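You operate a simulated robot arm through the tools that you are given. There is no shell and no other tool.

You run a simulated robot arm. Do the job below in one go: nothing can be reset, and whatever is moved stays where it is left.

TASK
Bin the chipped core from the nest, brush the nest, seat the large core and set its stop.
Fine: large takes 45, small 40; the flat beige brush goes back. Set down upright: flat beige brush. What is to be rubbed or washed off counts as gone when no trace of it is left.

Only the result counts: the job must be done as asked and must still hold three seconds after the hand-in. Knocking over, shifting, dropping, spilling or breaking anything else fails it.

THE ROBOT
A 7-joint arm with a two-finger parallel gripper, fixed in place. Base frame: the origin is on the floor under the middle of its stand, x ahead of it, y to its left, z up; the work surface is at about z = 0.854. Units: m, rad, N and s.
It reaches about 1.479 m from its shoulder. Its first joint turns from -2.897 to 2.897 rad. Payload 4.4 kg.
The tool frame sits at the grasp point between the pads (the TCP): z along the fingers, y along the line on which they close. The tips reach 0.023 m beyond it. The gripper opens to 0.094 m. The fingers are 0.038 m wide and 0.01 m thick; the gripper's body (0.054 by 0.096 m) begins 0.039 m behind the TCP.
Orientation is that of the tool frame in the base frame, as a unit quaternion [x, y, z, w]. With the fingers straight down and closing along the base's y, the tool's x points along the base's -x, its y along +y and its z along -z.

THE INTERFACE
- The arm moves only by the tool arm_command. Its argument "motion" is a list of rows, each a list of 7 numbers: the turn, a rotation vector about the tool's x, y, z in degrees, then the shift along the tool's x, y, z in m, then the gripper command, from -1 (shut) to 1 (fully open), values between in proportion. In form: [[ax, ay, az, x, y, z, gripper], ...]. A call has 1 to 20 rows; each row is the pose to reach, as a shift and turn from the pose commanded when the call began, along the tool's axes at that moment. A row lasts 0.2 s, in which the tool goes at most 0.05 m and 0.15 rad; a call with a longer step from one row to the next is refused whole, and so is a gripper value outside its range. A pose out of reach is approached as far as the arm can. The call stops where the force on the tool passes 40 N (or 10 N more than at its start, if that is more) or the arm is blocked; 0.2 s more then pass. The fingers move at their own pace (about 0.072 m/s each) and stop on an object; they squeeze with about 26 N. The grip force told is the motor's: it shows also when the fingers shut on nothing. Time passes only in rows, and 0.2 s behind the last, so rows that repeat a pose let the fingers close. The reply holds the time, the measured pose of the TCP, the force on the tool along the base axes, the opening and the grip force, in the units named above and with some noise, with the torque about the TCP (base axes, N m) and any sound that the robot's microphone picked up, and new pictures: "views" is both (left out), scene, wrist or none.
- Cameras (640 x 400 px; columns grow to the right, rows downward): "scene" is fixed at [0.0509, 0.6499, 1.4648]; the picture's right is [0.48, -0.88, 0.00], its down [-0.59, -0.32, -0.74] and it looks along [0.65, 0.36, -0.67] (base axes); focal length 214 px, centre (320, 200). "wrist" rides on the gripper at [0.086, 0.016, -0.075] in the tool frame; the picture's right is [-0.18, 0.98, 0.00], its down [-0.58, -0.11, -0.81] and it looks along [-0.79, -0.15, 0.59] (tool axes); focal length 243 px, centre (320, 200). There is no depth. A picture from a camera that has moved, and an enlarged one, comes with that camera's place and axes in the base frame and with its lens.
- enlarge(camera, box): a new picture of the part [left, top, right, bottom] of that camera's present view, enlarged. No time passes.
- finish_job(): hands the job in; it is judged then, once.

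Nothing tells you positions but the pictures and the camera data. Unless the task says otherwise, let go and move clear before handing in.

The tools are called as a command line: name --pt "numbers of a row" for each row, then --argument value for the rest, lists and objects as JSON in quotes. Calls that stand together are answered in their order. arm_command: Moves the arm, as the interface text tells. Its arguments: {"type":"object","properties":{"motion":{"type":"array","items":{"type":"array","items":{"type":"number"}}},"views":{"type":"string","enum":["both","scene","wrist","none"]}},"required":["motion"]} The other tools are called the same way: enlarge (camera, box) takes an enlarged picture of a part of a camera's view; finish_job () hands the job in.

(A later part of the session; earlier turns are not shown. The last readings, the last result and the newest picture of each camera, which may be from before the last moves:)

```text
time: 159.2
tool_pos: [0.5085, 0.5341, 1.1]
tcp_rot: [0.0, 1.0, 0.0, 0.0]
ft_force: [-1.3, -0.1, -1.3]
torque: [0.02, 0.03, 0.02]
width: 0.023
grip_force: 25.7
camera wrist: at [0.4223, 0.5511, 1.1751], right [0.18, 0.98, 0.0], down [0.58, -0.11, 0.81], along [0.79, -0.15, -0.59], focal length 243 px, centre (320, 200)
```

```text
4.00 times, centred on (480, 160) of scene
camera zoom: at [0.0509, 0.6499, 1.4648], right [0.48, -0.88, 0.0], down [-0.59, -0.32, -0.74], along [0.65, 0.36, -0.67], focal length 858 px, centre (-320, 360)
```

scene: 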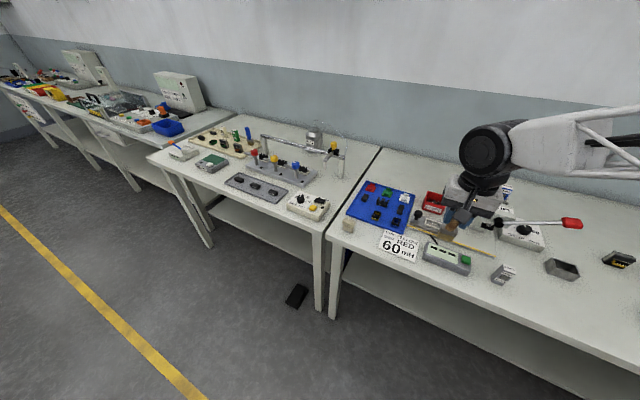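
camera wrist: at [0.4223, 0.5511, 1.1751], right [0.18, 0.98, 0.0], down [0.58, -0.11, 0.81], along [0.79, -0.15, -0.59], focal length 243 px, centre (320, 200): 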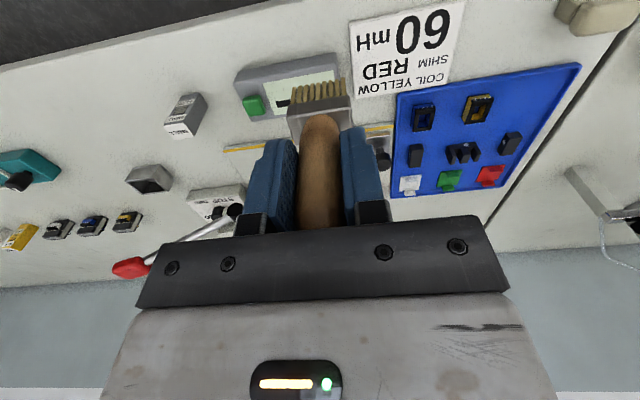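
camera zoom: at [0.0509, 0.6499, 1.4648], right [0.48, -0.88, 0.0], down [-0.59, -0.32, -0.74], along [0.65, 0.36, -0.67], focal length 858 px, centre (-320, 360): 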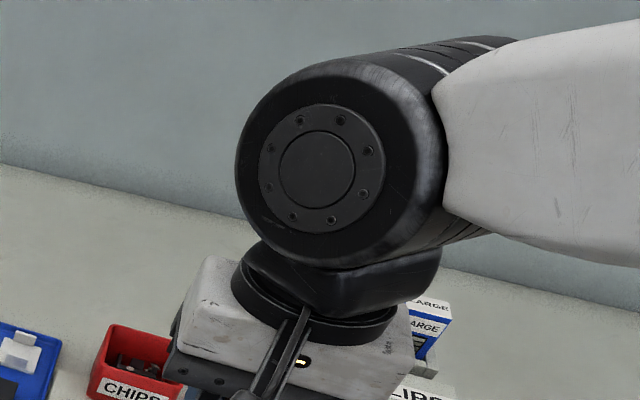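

I'm holding the brush and heading for the spot above the nest.

arm_command --pt "0 0 0 -0.04 0 0 -1" --pt "0 0 0 -0.08 0 0 -1" --pt "0 0 0 -0.12 0 0 -1" --pt "0 0 0 -0.16 0 0 -1" --pt "0 0 0 -0.2017 0.001 0 -1" --pt "0 0 0 -0.2017 0.001 0.04 -1" --pt "0 0 0 -0.2017 0.001 0.08 -1" --pt "0 0 0 -0.2017 0.001 0.115 -1" --pt "0 0 0 -0.2017 0.001 0.115 -1"

enlarge --camera "wrist" --box '[240, 20, 400, 150]'

enlarge --camera "scene" --box '[405, 170, 475, 235]'

```text
time: 161.2
tool_pos: [0.7126, 0.5364, 0.9845]
tcp_rot: [0.0, 1.0, 0.001, -0.001]
ft_force: [-0.3, 1.3, -0.7]
torque: [0.02, -0.02, -0.01]
width: 0.0231
grip_force: 25.9
camera wrist: at [0.6254, 0.5525, 1.0586], right [0.18, 0.98, 0.0], down [0.58, -0.11, 0.81], along [0.79, -0.15, -0.59], focal length 243 px, centre (320, 200)
```

scene: 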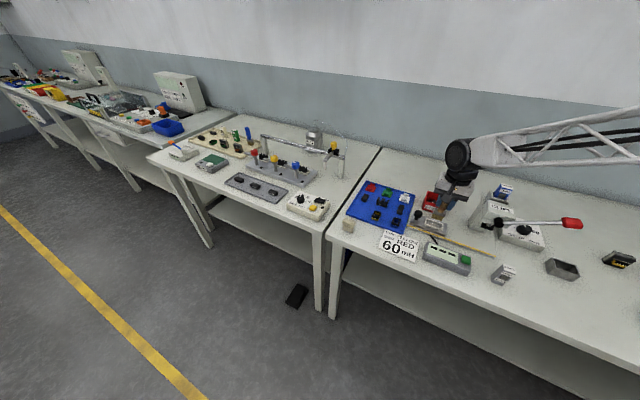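
wrist: 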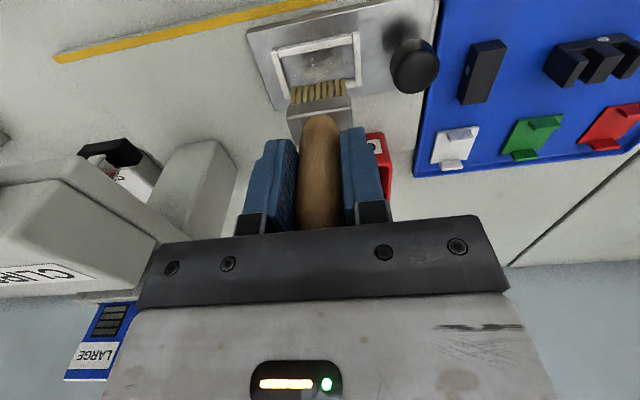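

```text
3.08 times, centred on (320, 85) of wrist
camera zoom: at [0.6254, 0.5525, 1.0586], right [0.18, 0.98, 0.0], down [0.58, -0.11, 0.81], along [0.79, -0.15, -0.59], focal length 746 px, centre (320, 554)
```

zoom: 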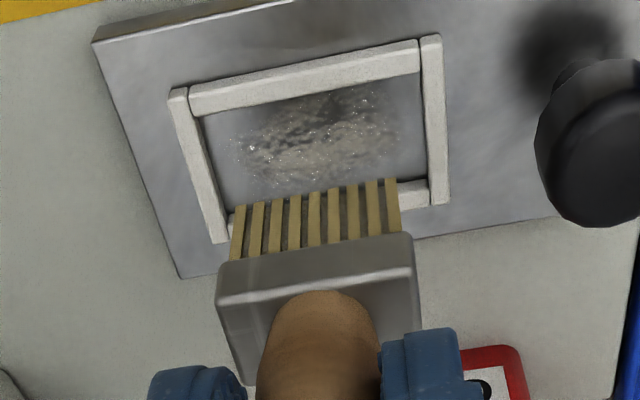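

```text
6.15 times, centred on (440, 202) of scene
camera zoom: at [0.0509, 0.6499, 1.4648], right [0.48, -0.88, 0.0], down [-0.59, -0.32, -0.74], along [0.65, 0.36, -0.67], focal length 1320 px, centre (-418, 185)
```

zoom: 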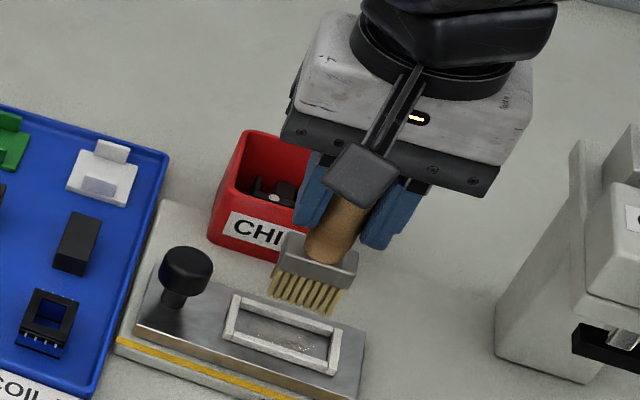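

The bristles hang right over the dust patch. I'll descend in steps until a light contact.

arm_command --pt "0 0 0 0 0 0.01 -1" --pt "0 0 0 0 0 0.02 -1" --pt "0 0 0 0 0 0.025 -1" --pt "0 0 0 0 0 0.025 -1" --views "none"

arm_command --pt "0 0 0 0 0 0.0015 -1" --pt "0 0 0 0 0 0.0015 -1" --views "none"

arm_command --pt "0 0 0 0 0 0.0015 -1" --pt "0 0 0 0 0 0.0015 -1" --views "wrist"

enlarge --camera "wrist" --box '[240, 20, 400, 150]'

```text
time: 162.2
tool_pos: [0.7097, 0.5365, 0.9592]
tcp_rot: [0.001, 1.0, 0.0, -0.001]
ft_force: [-0.6, -0.1, -0.8]
torque: [-0.04, 0.01, 0.0]
width: 0.0227
grip_force: 25.9
```

```text
time: 162.8
tool_pos: [0.7102, 0.5356, 0.9583]
tcp_rot: [0.0, 1.0, 0.001, 0.0]
ft_force: [0.0, -0.3, -0.7]
torque: [-0.02, 0.03, -0.01]
width: 0.023
grip_force: 26.3
```

```text
time: 163.4
tool_pos: [0.7103, 0.5357, 0.9564]
tcp_rot: [0.0, 1.0, 0.0, -0.001]
ft_force: [0.3, 0.6, 0.1]
torque: [0.0, -0.01, 0.01]
width: 0.0228
grip_force: 26.5
camera wrist: at [0.624, 0.5525, 1.0309], right [0.18, 0.98, 0.0], down [0.58, -0.11, 0.81], along [0.79, -0.15, -0.59], focal length 243 px, centre (320, 200)
```

wrist: 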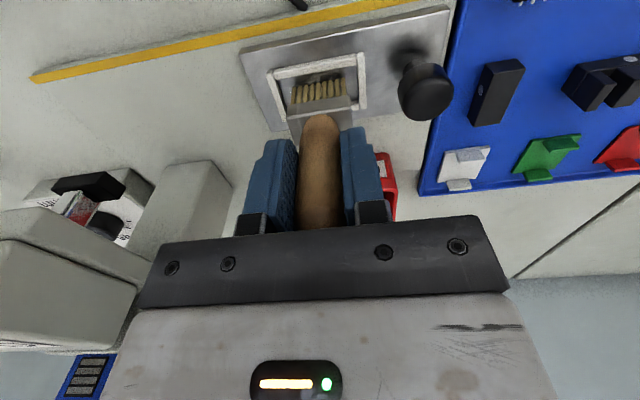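

```text
3.08 times, centred on (320, 85) of wrist
camera zoom: at [0.624, 0.5525, 1.0309], right [0.18, 0.98, 0.0], down [0.58, -0.11, 0.81], along [0.79, -0.15, -0.59], focal length 746 px, centre (320, 554)
```

zoom: 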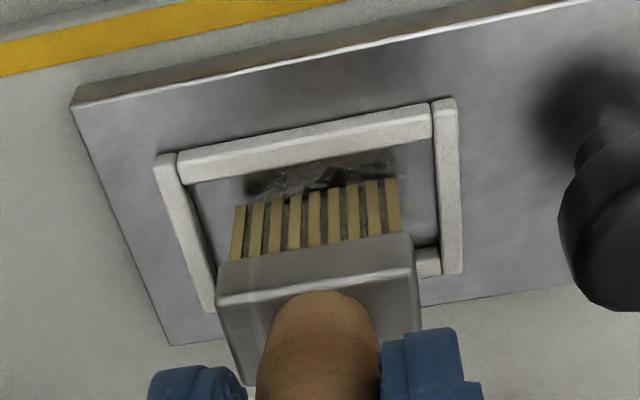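

arm_command --pt "0 0 0 0 0 0.001 -1" --pt "0 0 0 0 0 0.001 -1" --views "none"

arm_command --pt "0 0 0 0 0 0.001 -1" --pt "0 0 0 0 0 0.001 -1" --views "none"

arm_command --pt "0 0 0 0 0 0.001 -1" --pt "0 0 0 0 0 0.001 -1" --views "none"

```text
time: 164.0
tool_pos: [0.7095, 0.536, 0.9564]
tcp_rot: [0.0, 1.0, 0.0, 0.0]
ft_force: [0.6, -1.0, -0.2]
torque: [-0.04, 0.01, 0.0]
width: 0.0229
grip_force: 25.9
```

```text
time: 164.6
tool_pos: [0.7098, 0.5368, 0.9537]
tcp_rot: [0.0, 1.0, 0.0, -0.001]
ft_force: [0.0, -0.3, -0.5]
torque: [0.0, 0.02, 0.02]
width: 0.0226
grip_force: 26.5
```

```text
time: 165.2
tool_pos: [0.7102, 0.5368, 0.9538]
tcp_rot: [0.0, 1.0, 0.0, -0.002]
ft_force: [0.8, 0.1, -1.2]
torque: [0.01, 0.0, 0.01]
width: 0.023
grip_force: 25.9
```

arm_command --pt "0 0 0 0 0 0.001 -1" --pt "0 0 0 0 0 0.001 -1" --views "none"

arm_command --pt "0 0 0 0 0 0.001 -1" --pt "0 0 0 0 0 0.001 -1" --views "none"

arm_command --pt "0 0 0 0 0 0.001 -1" --pt "0 0 0 0 0 0.001 -1" --views "wrist"

enlarge --camera "wrist" --box '[240, 20, 400, 150]'

```text
time: 165.8
tool_pos: [0.71, 0.5363, 0.9525]
tcp_rot: [0.0, 1.0, 0.0, -0.001]
ft_force: [-0.5, -0.6, -0.8]
torque: [0.02, 0.02, 0.01]
width: 0.0232
grip_force: 26.2
```

```text
time: 166.4
tool_pos: [0.7089, 0.5356, 0.9519]
tcp_rot: [0.0, 1.0, 0.0, -0.001]
ft_force: [-1.8, -1.0, 7.1]
torque: [-0.06, 0.19, 0.0]
width: 0.0228
grip_force: 26.3
```

```text
time: 167.0
tool_pos: [0.7104, 0.5366, 0.9523]
tcp_rot: [0.0, 1.0, 0.002, -0.001]
ft_force: [-4.1, -1.1, 22.5]
torque: [-0.13, 0.26, 0.02]
width: 0.0229
grip_force: 26.4
camera wrist: at [0.6239, 0.5527, 1.0262], right [0.18, 0.98, 0.0], down [0.58, -0.11, 0.81], along [0.79, -0.15, -0.59], focal length 243 px, centre (320, 200)
```

wrist: 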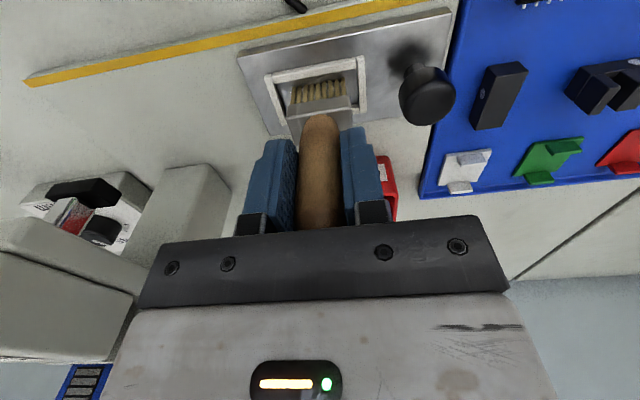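

```text
3.08 times, centred on (320, 85) of wrist
camera zoom: at [0.6239, 0.5527, 1.0262], right [0.18, 0.98, 0.0], down [0.58, -0.11, 0.81], along [0.79, -0.15, -0.59], focal length 746 px, centre (320, 554)
```

zoom: 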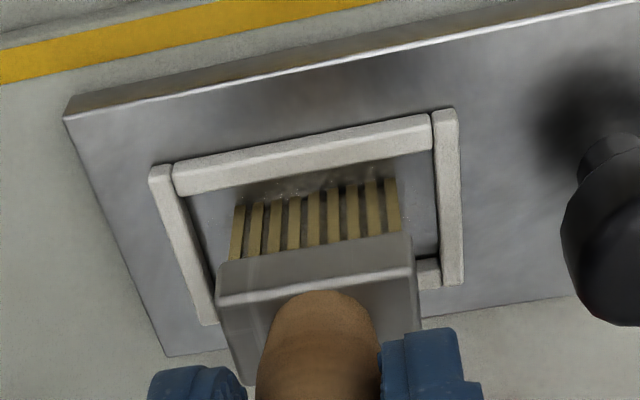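

There is contact at 22 N. I'll ease off to about 3 N and stroke back and forth over the patch.

arm_command --pt "0 0 0 0 0 -0.0013 -1" --pt "0 0 0 0 0.007 -0.0013 -1" --pt "0 0 0 0 -0.007 -0.0013 -1" --pt "0 0 0 0 0.007 -0.0013 -1" --pt "0 0 0 0 -0.007 -0.0013 -1" --pt "0 0 0 0.003 0.007 -0.0013 -1" --pt "0 0 0 0.003 -0.007 -0.0013 -1" --pt "0 0 0 0.003 0.007 -0.0013 -1" --pt "0 0 0 0.003 -0.007 -0.0013 -1" --pt "0 0 0 -0.003 0.007 -0.0013 -1" --pt "0 0 0 -0.003 -0.007 -0.0013 -1" --pt "0 0 0 -0.003 0.007 -0.0013 -1" --pt "0 0 0 -0.003 -0.007 -0.0013 -1" --pt "0 0 0 0.003 0.0 -0.0013 -1" --pt "0 0 0 -0.003 0.0 -0.0013 -1" --pt "0 0 0 0.003 0.0 -0.0013 -1" --pt "0 0 0 -0.003 0.0 -0.0013 -1" --pt "0 0 0 0 0.0 -0.0013 -1" --views "wrist"

enlarge --camera "wrist" --box '[240, 20, 400, 150]'

enlarge --camera "scene" --box '[425, 210, 455, 235]'

```text
time: 170.8
tool_pos: [0.7097, 0.5374, 0.9511]
tcp_rot: [0.0, 1.0, 0.0, -0.001]
ft_force: [1.0, -0.2, 0.9]
torque: [0.01, -0.07, 0.0]
width: 0.0227
grip_force: 25.9
camera wrist: at [0.6238, 0.5526, 1.0261], right [0.18, 0.98, 0.0], down [0.58, -0.11, 0.81], along [0.79, -0.15, -0.59], focal length 243 px, centre (320, 200)
```

wrist: 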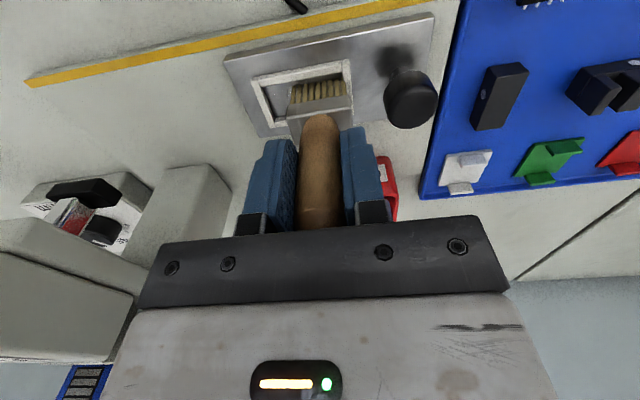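

```text
3.08 times, centred on (320, 85) of wrist
camera zoom: at [0.6238, 0.5526, 1.0261], right [0.18, 0.98, 0.0], down [0.58, -0.11, 0.81], along [0.79, -0.15, -0.59], focal length 746 px, centre (320, 554)
```

zoom: 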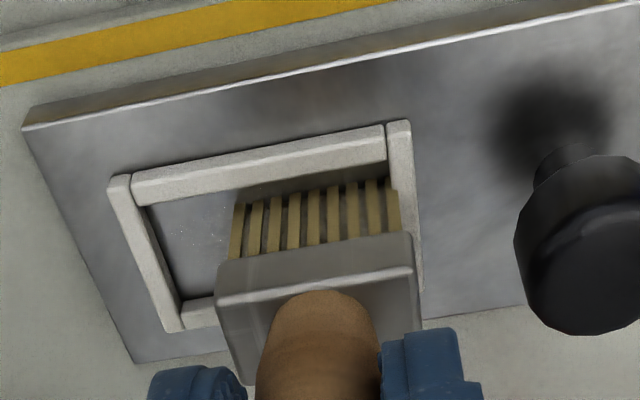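

```text
16.00 times, centred on (440, 222) of scene
camera zoom: at [0.0509, 0.6499, 1.4648], right [0.48, -0.88, 0.0], down [-0.59, -0.32, -0.74], along [0.65, 0.36, -0.67], focal length 3432 px, centre (-1600, -160)
```

zoom: 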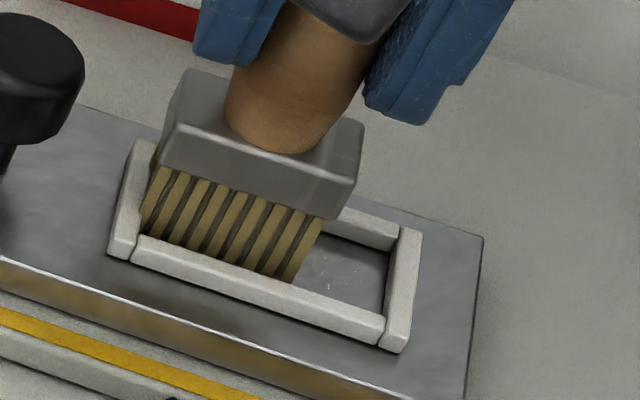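

That works: the dust is coming off with this brush. I'll lift to see what remains.

arm_command --pt "0 0 0 0 0 -0.01 -1" --pt "0 0 0 0.02 0 -0.03 -1" --pt "0 0 0 0.05 0 -0.05 -1" --pt "0 0 0 0.08 0 -0.06 -1" --pt "0 0 0 0.08 0 -0.06 -1"

enlarge --camera "scene" --box '[425, 210, 455, 235]'

enlarge --camera "wrist" --box '[260, 60, 400, 190]'

```text
time: 172.0
tool_pos: [0.6295, 0.5355, 1.0116]
tcp_rot: [0.0, 1.0, 0.0, -0.001]
ft_force: [0.5, -0.2, -0.4]
torque: [0.0, -0.01, -0.02]
width: 0.0228
grip_force: 26.3
camera wrist: at [0.5437, 0.5527, 1.0864], right [0.18, 0.98, 0.0], down [0.58, -0.11, 0.81], along [0.79, -0.15, -0.59], focal length 243 px, centre (320, 200)
```

scene: 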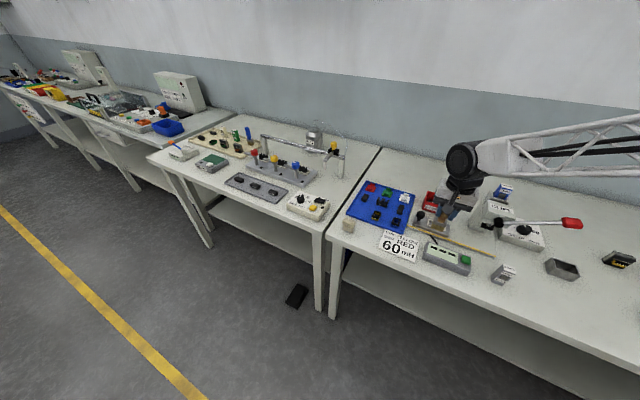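
wrist: 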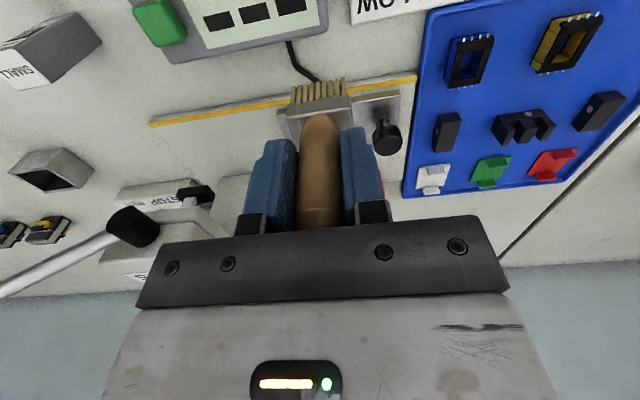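

```text
16.00 times, centred on (440, 222) of scene
camera zoom: at [0.0509, 0.6499, 1.4648], right [0.48, -0.88, 0.0], down [-0.59, -0.32, -0.74], along [0.65, 0.36, -0.67], focal length 3432 px, centre (-1600, -160)
```

zoom: 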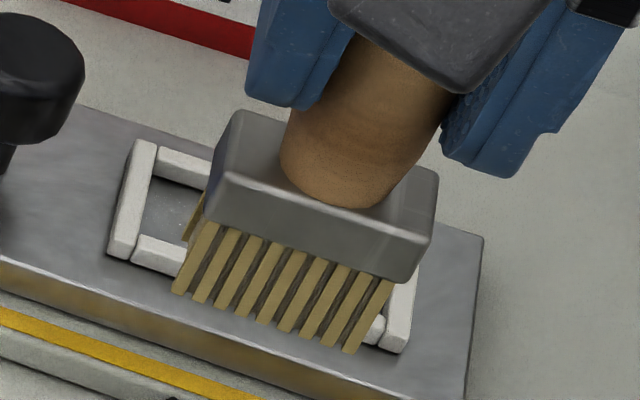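

```text
3.08 times, centred on (330, 125) of wrist
camera zoom: at [0.5437, 0.5527, 1.0864], right [0.18, 0.98, 0.0], down [0.58, -0.11, 0.81], along [0.79, -0.15, -0.59], focal length 746 px, centre (289, 431)
```

zoom: 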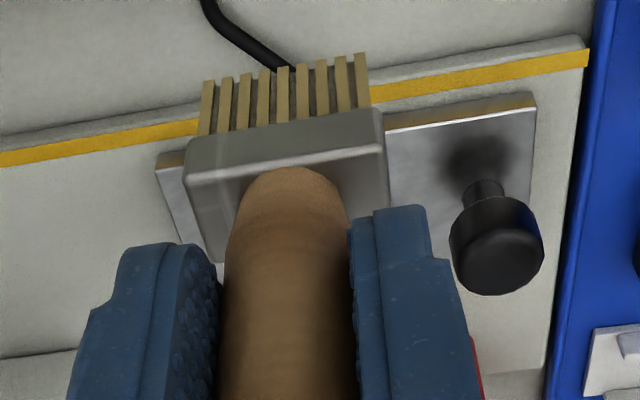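

The nest has slid about 10 mm along its track, and I'll bring it home later. I'll move out of the scene camera's line of sight to see the floor.

arm_command --pt "0 0 0 -0.03 0 -0.03 -1" --pt "0 0 0 -0.07 0 -0.05 -1" --pt "0 0 0 -0.11 0 -0.06 -1" --pt "0 0 0 -0.11 0 -0.06 -1"

enlarge --camera "scene" --box '[425, 210, 455, 235]'

enlarge --camera "wrist" --box '[260, 0, 400, 110]'

```text
time: 173.0
tool_pos: [0.7404, 0.5358, 1.0705]
tcp_rot: [0.0, 1.0, 0.001, -0.001]
ft_force: [-0.4, -0.2, -1.0]
torque: [0.01, 0.0, -0.03]
width: 0.0229
grip_force: 26.3
camera wrist: at [0.6539, 0.553, 1.1451], right [0.18, 0.98, 0.0], down [0.58, -0.11, 0.81], along [0.79, -0.15, -0.59], focal length 243 px, centre (320, 200)
```

scene: 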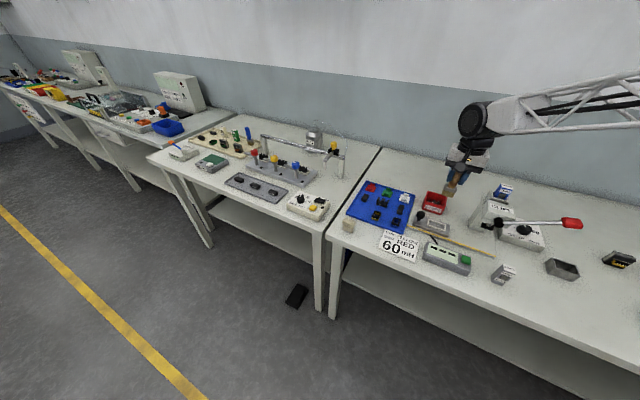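
wrist: 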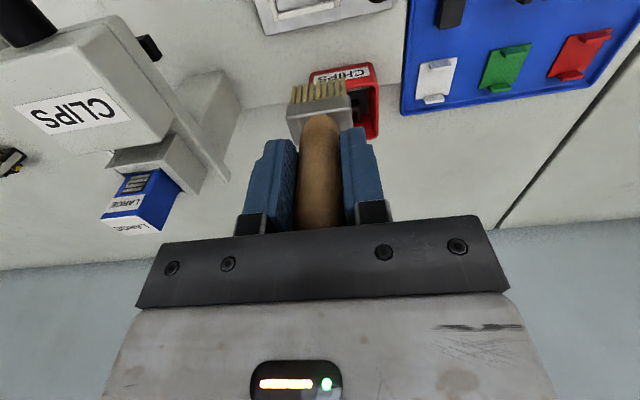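

```text
16.00 times, centred on (440, 222) of scene
camera zoom: at [0.0509, 0.6499, 1.4648], right [0.48, -0.88, 0.0], down [-0.59, -0.32, -0.74], along [0.65, 0.36, -0.67], focal length 3432 px, centre (-1600, -160)
```

zoom: 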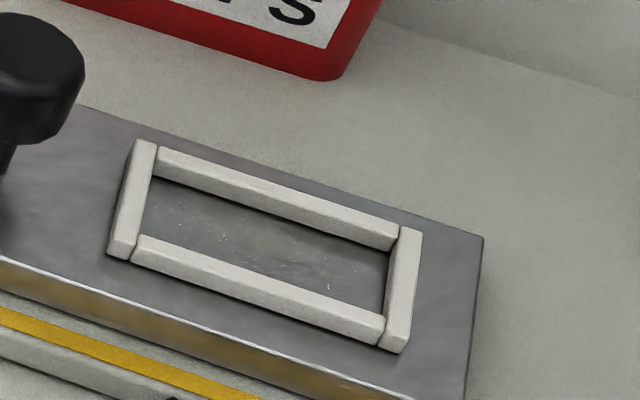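

```text
3.64 times, centred on (330, 55) of wrist
camera zoom: at [0.6539, 0.553, 1.1451], right [0.18, 0.98, 0.0], down [0.58, -0.11, 0.81], along [0.79, -0.15, -0.59], focal length 882 px, centre (284, 727)
```

zoom: 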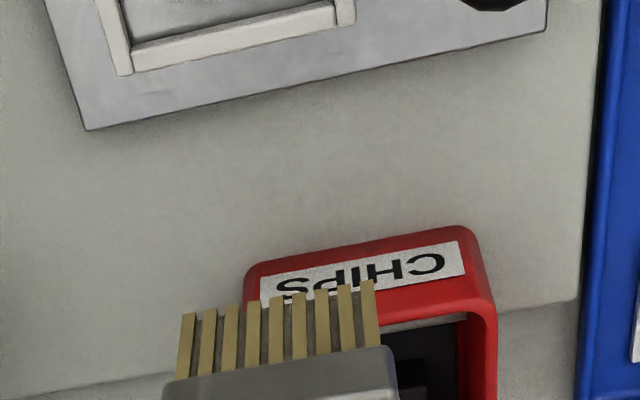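

Only a few specks are left. I'll go back down at the nest's present position, drag it home to its stop, and cross-stroke the whole floor.

arm_command --pt "0 0 0 0.03 -0.01 0.03 -1" --pt "0 0 0 0.03 -0.01 0.07 -1" --pt "0 0 0 0.03 -0.01 0.11 -1" --pt "0 0 0 0.03 -0.01 0.117 -1" --pt "0 0 0 0.03 -0.01 0.1195 -1" --pt "0 0 0 0.03 -0.01 0.1203 -1" --pt "0 0 0 0.03 -0.01 0.1203 -1" --views "wrist"

enlarge --camera "wrist" --box '[240, 20, 400, 150]'

```text
time: 174.6
tool_pos: [0.7105, 0.526, 0.9509]
tcp_rot: [0.0, 1.0, 0.0, -0.001]
ft_force: [-1.0, 0.3, 3.5]
torque: [0.03, 0.04, -0.03]
width: 0.0229
grip_force: 26.5
camera wrist: at [0.624, 0.5426, 1.026], right [0.18, 0.98, 0.0], down [0.58, -0.11, 0.81], along [0.79, -0.15, -0.59], focal length 243 px, centre (320, 200)
```

wrist: 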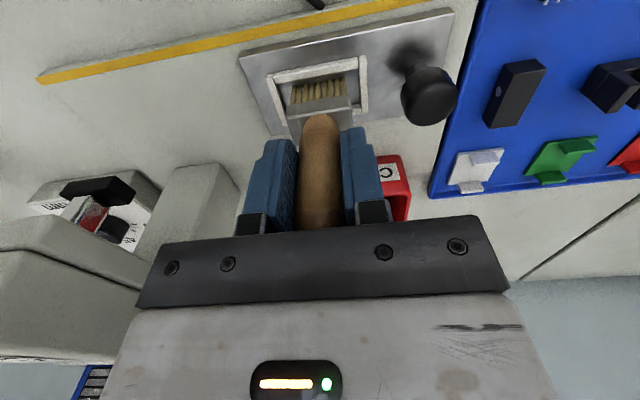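

```text
3.08 times, centred on (320, 85) of wrist
camera zoom: at [0.624, 0.5426, 1.026], right [0.18, 0.98, 0.0], down [0.58, -0.11, 0.81], along [0.79, -0.15, -0.59], focal length 746 px, centre (320, 554)
```

zoom: 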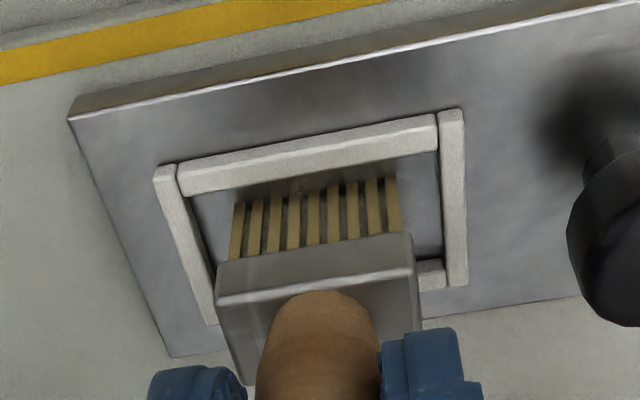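

Contact is at 3.5 N with the brush centred in the pocket. Cross strokes here first, then the same near both ends.

arm_command --pt "0 0 0 0.0045 0 0.0001 -1" --pt "0 0 0 -0.0045 0 0.0001 -1" --pt "0 0 0 0.0045 0 0.0001 -1" --pt "0 0 0 -0.0045 0 0.0001 -1" --pt "0 0 0 0.0045 0 0.0001 -1" --pt "0 0 0 -0.0045 0 0.0001 -1" --pt "0 0 0 0.0 0 -0.004 -1" --pt "0 0 0 0 -0.009 -0.004 -1" --pt "0 0 0 0.0 -0.009 0.0001 -1" --pt "0 0 0 0.0045 -0.009 0.0001 -1" --pt "0 0 0 -0.0045 -0.009 0.0001 -1" --pt "0 0 0 0.0045 -0.009 0.0001 -1" --pt "0 0 0 -0.0045 -0.009 0.0001 -1" --pt "0 0 0 0.0045 -0.009 0.0001 -1" --pt "0 0 0 -0.0045 -0.009 0.0001 -1" --pt "0 0 0 0 -0.009 -0.004 -1" --pt "0 0 0 0 0.0 -0.004 -1" --pt "0 0 0 0 0.009 -0.004 -1" --pt "0 0 0 0 0.009 0.0 -1" --pt "0 0 0 0 0.009 0.0001 -1" --views "wrist"

enlarge --camera "wrist" --box '[240, 20, 400, 150]'

```text
time: 178.8
tool_pos: [0.7097, 0.5348, 0.9515]
tcp_rot: [0.0, 1.0, 0.0, -0.001]
ft_force: [0.3, 1.2, 0.0]
torque: [0.04, 0.01, 0.0]
width: 0.0228
grip_force: 25.5
camera wrist: at [0.6235, 0.5514, 1.0259], right [0.18, 0.98, 0.0], down [0.58, -0.11, 0.81], along [0.79, -0.15, -0.59], focal length 243 px, centre (320, 200)
```

wrist: 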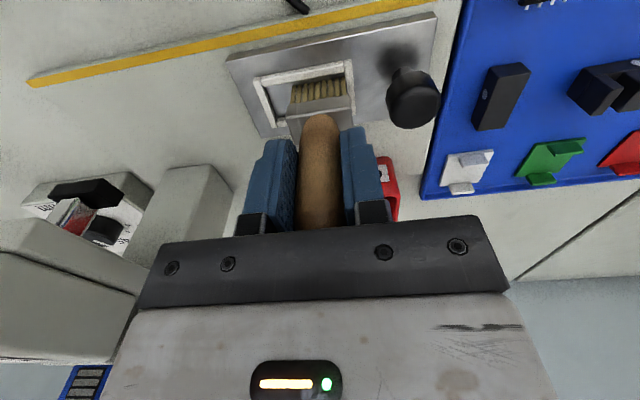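

```text
3.08 times, centred on (320, 85) of wrist
camera zoom: at [0.6235, 0.5514, 1.0259], right [0.18, 0.98, 0.0], down [0.58, -0.11, 0.81], along [0.79, -0.15, -0.59], focal length 746 px, centre (320, 554)
```

zoom: 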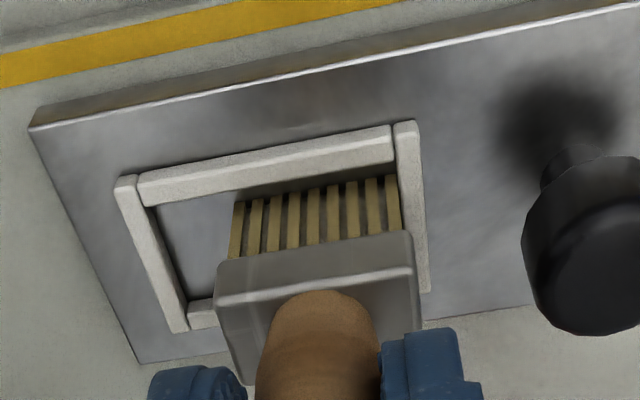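

arm_command --pt "0 0 0 0.0 0 0.0003 -1" --pt "0 0 0 0.0045 0 0.0003 -1" --pt "0 0 0 -0.0045 0 0.0003 -1" --pt "0 0 0 0.0045 0 0.0003 -1" --pt "0 0 0 -0.0045 0 0.0003 -1" --pt "0 0 0 0.0045 0 0.0003 -1" --pt "0 0 0 -0.0045 0 0.0003 -1" --pt "0 0 0 0 0 0.0003 -1" --pt "0 0 0 0 0.003 0.0 -1" --pt "0 0 0 0 0.006 0.0 -1" --pt "0 0 0 0 0.009 0.0 -1" --pt "0 0 0 0 0.009 0.0 -1" --views "wrist"

enlarge --camera "scene" --box '[415, 195, 465, 240]'

enlarge --camera "wrist" --box '[240, 20, 400, 150]'

```text
time: 181.4
tool_pos: [0.7099, 0.544, 0.9508]
tcp_rot: [0.0, 1.0, 0.001, -0.001]
ft_force: [-1.5, 0.2, 2.1]
torque: [0.02, 0.07, 0.0]
width: 0.0228
grip_force: 25.9
camera wrist: at [0.6237, 0.5607, 1.0258], right [0.18, 0.98, 0.0], down [0.58, -0.11, 0.81], along [0.79, -0.15, -0.59], focal length 243 px, centre (320, 200)
```

wrist: 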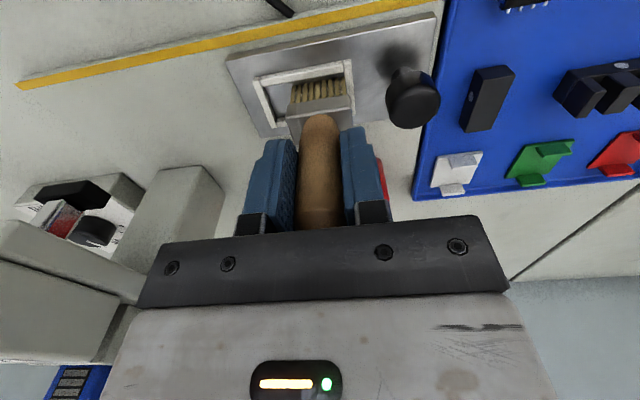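

```text
8.89 times, centred on (440, 218) of scene
camera zoom: at [0.0509, 0.6499, 1.4648], right [0.48, -0.88, 0.0], down [-0.59, -0.32, -0.74], along [0.65, 0.36, -0.67], focal length 1906 px, centre (-747, 44)
```

zoom: 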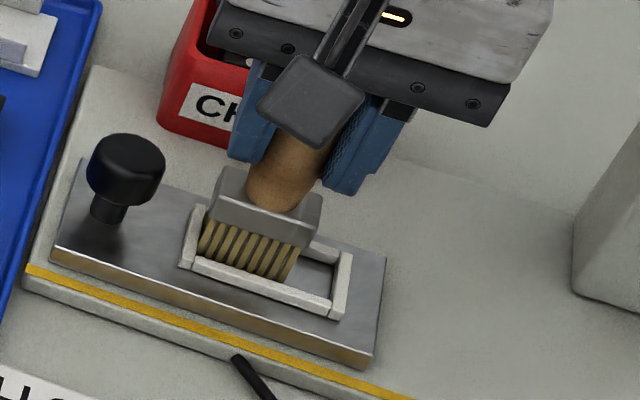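

```text
3.08 times, centred on (320, 85) of wrist
camera zoom: at [0.6237, 0.5607, 1.0258], right [0.18, 0.98, 0.0], down [0.58, -0.11, 0.81], along [0.79, -0.15, -0.59], focal length 746 px, centre (320, 554)
```

zoom: 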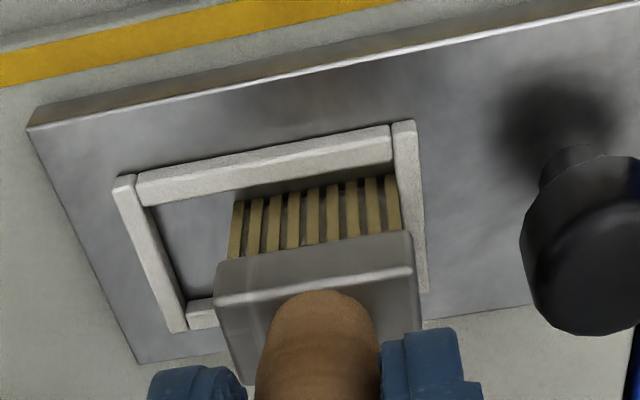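

The nest looks about home again. I'll lift clear and compare its position with the earlier reference view, and check for any remaining specks.

arm_command --pt "0 0 0 0 -0.001 -0.005 -1" --pt "0 0 0 0 -0.001 -0.04 -1" --pt "0 0 0 -0.01 -0.001 -0.08 -1" --pt "0 0 0 -0.03 -0.001 -0.12 -1" --pt "0 0 0 -0.03 -0.001 -0.12 -1" --views "wrist"

enlarge --camera "scene" --box '[425, 210, 455, 235]'

enlarge --camera "scene" --box '[400, 175, 480, 245]'

```text
time: 182.6
tool_pos: [0.7395, 0.5444, 1.0712]
tcp_rot: [0.0, 1.0, 0.0, -0.001]
ft_force: [-0.4, 0.1, -1.6]
torque: [0.0, 0.02, 0.02]
width: 0.0233
grip_force: 25.3
camera wrist: at [0.6543, 0.5594, 1.1451], right [0.18, 0.98, 0.0], down [0.58, -0.11, 0.81], along [0.79, -0.15, -0.59], focal length 243 px, centre (320, 200)
```

wrist: 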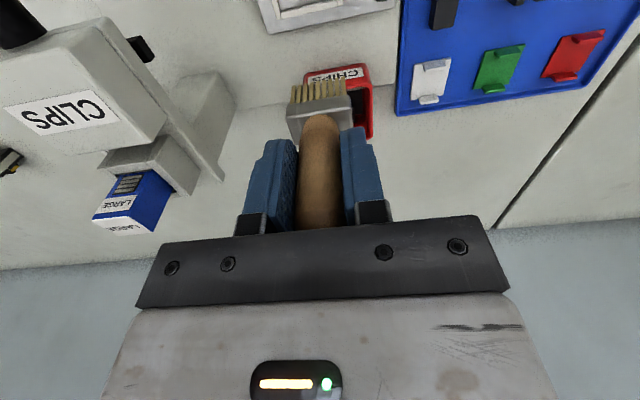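

```text
16.00 times, centred on (440, 222) of scene
camera zoom: at [0.0509, 0.6499, 1.4648], right [0.48, -0.88, 0.0], down [-0.59, -0.32, -0.74], along [0.65, 0.36, -0.67], focal length 3432 px, centre (-1600, -160)
```

zoom: 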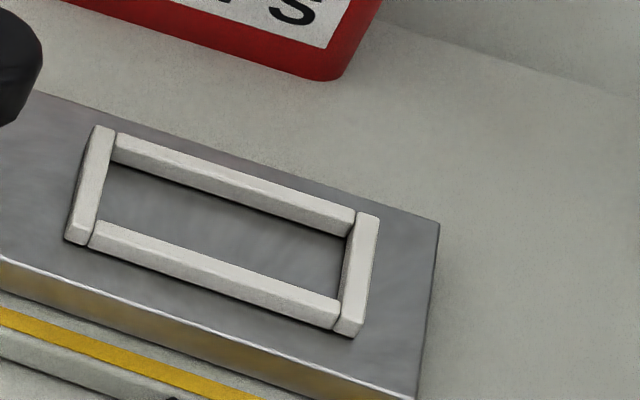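

```text
5.71 times, centred on (440, 210) of scene
camera zoom: at [0.0509, 0.6499, 1.4648], right [0.48, -0.88, 0.0], down [-0.59, -0.32, -0.74], along [0.65, 0.36, -0.67], focal length 1226 px, centre (-366, 143)
```

zoom: 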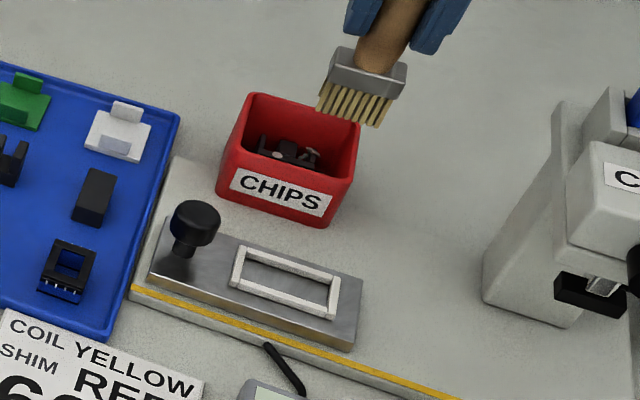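

The nest floor looks clean and the nest is exactly at its home position. I'll double-check the floor closely with the wrist camera.

arm_command --pt "0 0 0 0.045 -0.02 0 -1" --pt "0 0 0 0.09 -0.045 0 -1" --pt "0 0 0 0.14 -0.074 -0.01 -1" --pt "0 0 0 0.14 -0.074 -0.01 -1" --views "wrist"

enlarge --camera "wrist" --box '[350, 80, 420, 135]'

enlarge --camera "wrist" --box '[365, 92, 405, 122]'

```text
refused: row 2 steps farther than a row can; nothing moved
```

```text
7.27 times, centred on (385, 108) of wrist
camera zoom: at [0.6543, 0.5594, 1.1451], right [0.18, 0.98, 0.0], down [0.58, -0.11, 0.81], along [0.79, -0.15, -0.59], focal length 1764 px, centre (-153, 873)
```

zoom: 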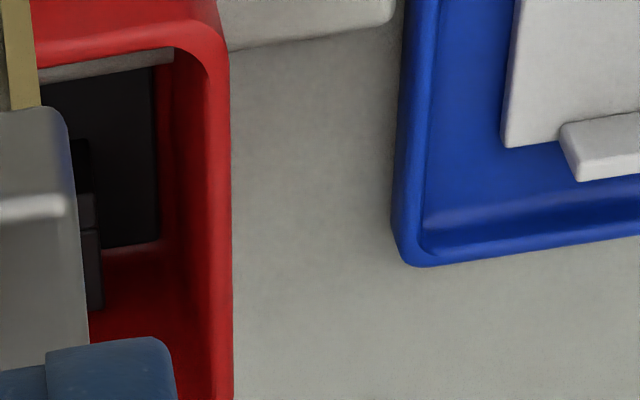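

```text
13.33 times, centred on (385, 107) of wrist
camera zoom: at [0.6543, 0.5594, 1.1451], right [0.18, 0.98, 0.0], down [0.58, -0.11, 0.81], along [0.79, -0.15, -0.59], focal length 3235 px, centre (-547, 1440)
```

zoom: 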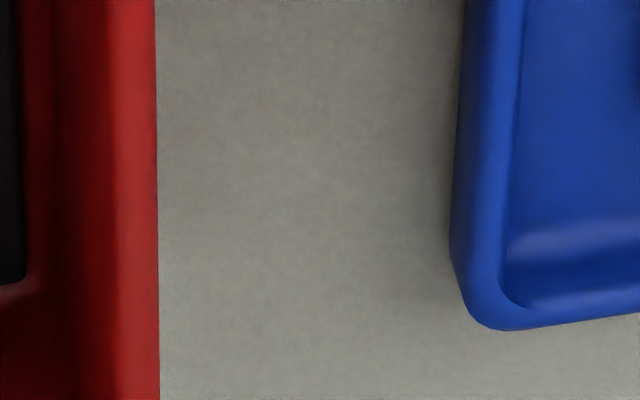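

arm_command --pt "0 0 0 0.035 -0.018 0 -1" --pt "0 0 0 0.07 -0.036 0 -1" --pt "0 0 0 0.105 -0.055 -0.005 -1" --pt "0 0 0 0.14 -0.074 -0.01 -1" --pt "0 0 0 0.14 -0.074 -0.01 -1" --views "wrist"

enlarge --camera "wrist" --box '[350, 80, 420, 135]'

enlarge --camera "wrist" --box '[365, 92, 405, 122]'

```text
time: 183.8
tool_pos: [0.6004, 0.4696, 1.0825]
tcp_rot: [-0.001, 1.0, 0.0, -0.001]
ft_force: [0.5, 0.2, 0.0]
torque: [-0.03, 0.0, -0.02]
width: 0.023
grip_force: 26.2
camera wrist: at [0.514, 0.4857, 1.1565], right [0.18, 0.98, 0.0], down [0.58, -0.11, 0.81], along [0.79, -0.15, -0.59], focal length 243 px, centre (320, 200)
```

wrist: 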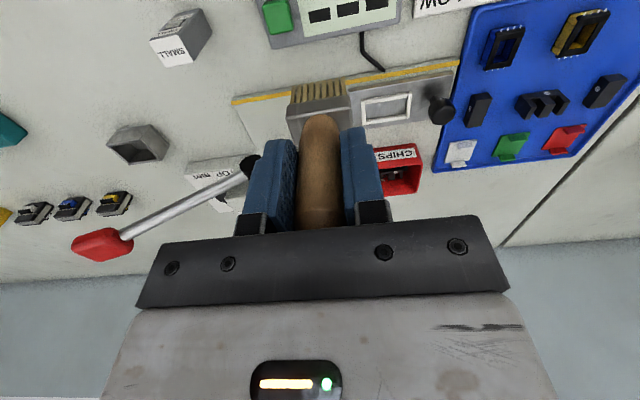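

```text
7.27 times, centred on (385, 108) of wrist
camera zoom: at [0.514, 0.4857, 1.1565], right [0.18, 0.98, 0.0], down [0.58, -0.11, 0.81], along [0.79, -0.15, -0.59], focal length 1764 px, centre (-153, 873)
```

zoom: 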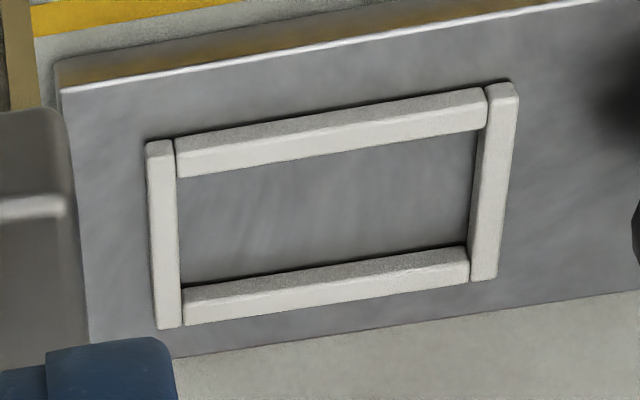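

```text
13.33 times, centred on (385, 107) of wrist
camera zoom: at [0.514, 0.4857, 1.1565], right [0.18, 0.98, 0.0], down [0.58, -0.11, 0.81], along [0.79, -0.15, -0.59], focal length 3235 px, centre (-547, 1440)
```

zoom: 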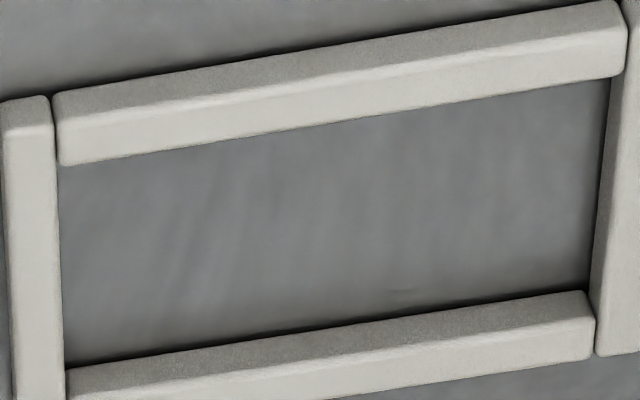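

The nest is spotless. Now the brush goes back into its box, along the same safe route around the lever.

arm_command --pt "0 0 0 0.045 0 -0.01 -1" --pt "0 0 0 0.09 0 -0.018 -1" --pt "0 0 0 0.09 -0.0434 -0.018 -1" --pt "0 0 0 0.09 -0.0868 -0.018 -1" --pt "0 0 0 0.09 -0.1302 -0.018 -1" --pt "0 0 0 0.09 -0.1736 -0.018 -1" --pt "0 0 0 0.09 -0.217 -0.018 -1" --pt "0 0 0 0.09 -0.2604 -0.018 -1" --pt "0 0 0 0.09 -0.3036 -0.018 -1" --pt "0 0 0 0.05 -0.3036 -0.018 -1" --pt "0 0 0 0.01 -0.3036 -0.018 -1" --pt "0 0 0 -0.03 -0.3036 -0.018 -1" --pt "0 0 0 -0.07 -0.3036 -0.018 -1" --pt "0 0 0 -0.107 -0.3036 -0.018 -1" --pt "0 0 0 -0.107 -0.3036 0.02 -1" --pt "0 0 0 -0.107 -0.3036 0.06 -1" --pt "0 0 0 -0.107 -0.3036 0.085 -1" --pt "0 0 0 -0.107 -0.3036 0.085 -1"

enlarge --camera "wrist" --box '[240, 0, 400, 130]'

enlarge --camera "scene" --box '[530, 220, 610, 290]'

```text
time: 187.6
tool_pos: [0.7063, 0.1649, 0.9968]
tcp_rot: [-0.001, 1.0, 0.001, -0.001]
ft_force: [-0.2, 0.7, -0.8]
torque: [-0.03, 0.03, 0.0]
width: 0.0228
grip_force: 26.3
camera wrist: at [0.6206, 0.1818, 1.0708], right [0.18, 0.98, 0.0], down [0.58, -0.11, 0.81], along [0.79, -0.15, -0.59], focal length 243 px, centre (320, 200)
```

scene: 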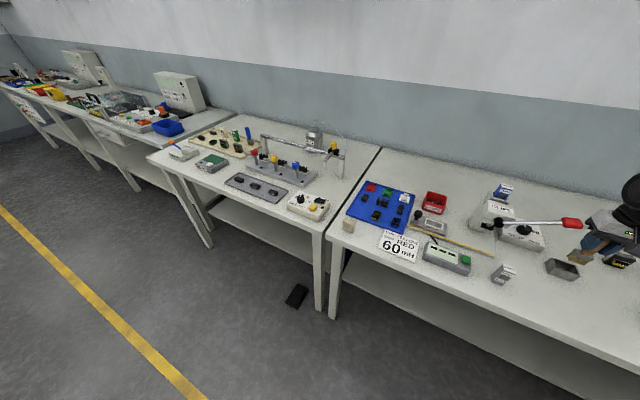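
wrist: 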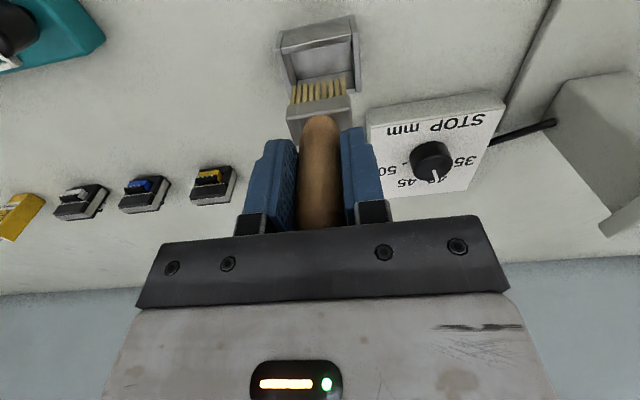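

```text
3.08 times, centred on (320, 65) of wrist
camera zoom: at [0.6206, 0.1818, 1.0708], right [0.18, 0.98, 0.0], down [0.58, -0.11, 0.81], along [0.79, -0.15, -0.59], focal length 746 px, centre (320, 615)
```

zoom: 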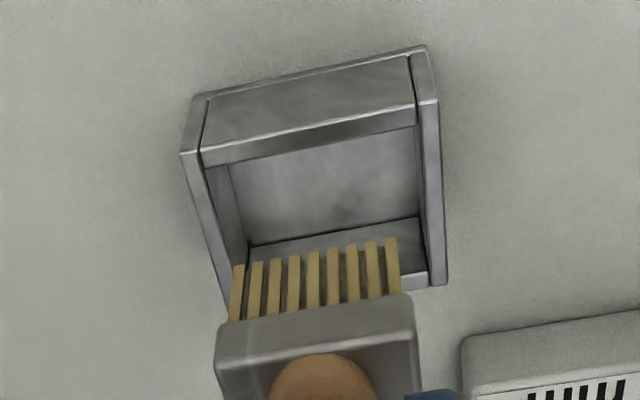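

```text
5.71 times, centred on (570, 255) of scene
camera zoom: at [0.0509, 0.6499, 1.4648], right [0.48, -0.88, 0.0], down [-0.59, -0.32, -0.74], along [0.65, 0.36, -0.67], focal length 1226 px, centre (-1109, -114)
```

zoom: 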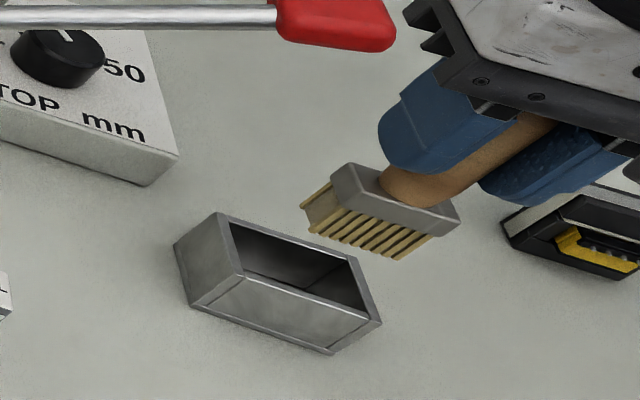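

The brush is aligned over the box. Lowering it in.

arm_command --pt "0 0 0 0 0 0.015 -1" --pt "0 0 0 0 0 0.03 -1" --pt "0 0 0 0 0 0.045 -1" --pt "0 0 0 0 0 0.055 -1" --pt "0 0 0 0 0 0.055 -1" --views "scene"

enlarge --camera "scene" --box '[530, 220, 610, 290]'

arm_command --pt "0 0 0 0 0 0.002 -1" --pt "0 0 0 0 0 0.004 -1" --pt "0 0 0 0 0 0.004 -1" --views "none"

```text
time: 188.8
tool_pos: [0.7076, 0.1656, 0.9408]
tcp_rot: [0.0, 1.0, 0.0, -0.001]
ft_force: [0.5, 0.8, -1.3]
torque: [0.01, -0.01, 0.01]
width: 0.023
grip_force: 26.3
```

scene: 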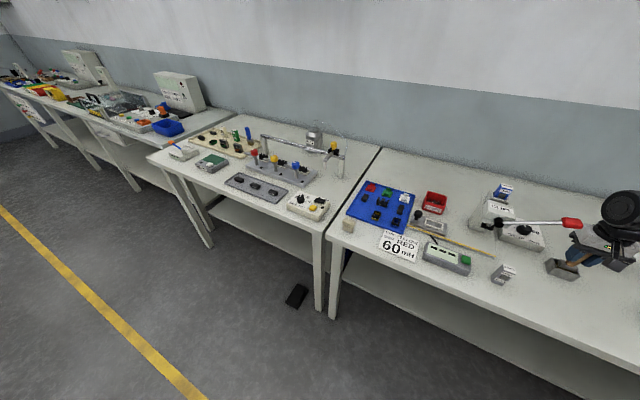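

```text
5.71 times, centred on (570, 255) of scene
camera zoom: at [0.0509, 0.6499, 1.4648], right [0.48, -0.88, 0.0], down [-0.59, -0.32, -0.74], along [0.65, 0.36, -0.67], focal length 1226 px, centre (-1109, -114)
```

zoom: 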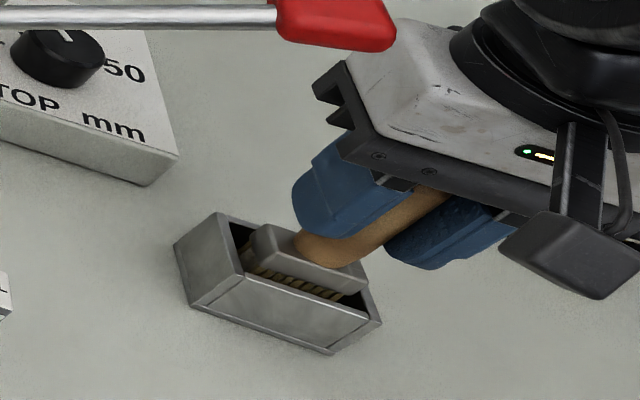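

```text
time: 189.6
tool_pos: [0.7081, 0.1664, 0.9378]
tcp_rot: [0.0, 1.0, 0.0, -0.002]
ft_force: [0.7, -0.5, -1.1]
torque: [0.0, 0.01, -0.01]
width: 0.023
grip_force: 25.7
```

arm_command --pt "0 0 0 0 0 0.001 -1" --pt "0 0 0 0 0 0.002 -1" --pt "0 0 0 0 0 0.002 -1" --views "none"

arm_command --pt "0 0 0 0 0 0.001 -1" --pt "0 0 0 0 0 0.001 -1" --views "none"

arm_command --pt "0 0 0 0 0 0.001 -1" --pt "0 0 0 0 0 0.001 -1" --views "none"

```text
time: 190.4
tool_pos: [0.7077, 0.1655, 0.9353]
tcp_rot: [0.0, 1.0, -0.001, -0.001]
ft_force: [-0.3, -0.2, -0.5]
torque: [-0.02, 0.0, -0.01]
width: 0.023
grip_force: 25.9
```

```text
time: 191.0
tool_pos: [0.7066, 0.165, 0.9342]
tcp_rot: [0.0, 1.0, 0.0, -0.001]
ft_force: [0.6, 0.0, 0.0]
torque: [0.01, -0.01, 0.02]
width: 0.0231
grip_force: 26.2
```

```text
time: 191.6
tool_pos: [0.7079, 0.1659, 0.932]
tcp_rot: [0.0, 1.0, -0.001, 0.0]
ft_force: [-0.3, -0.7, 0.1]
torque: [0.0, -0.04, 0.0]
width: 0.0233
grip_force: 26.0
```

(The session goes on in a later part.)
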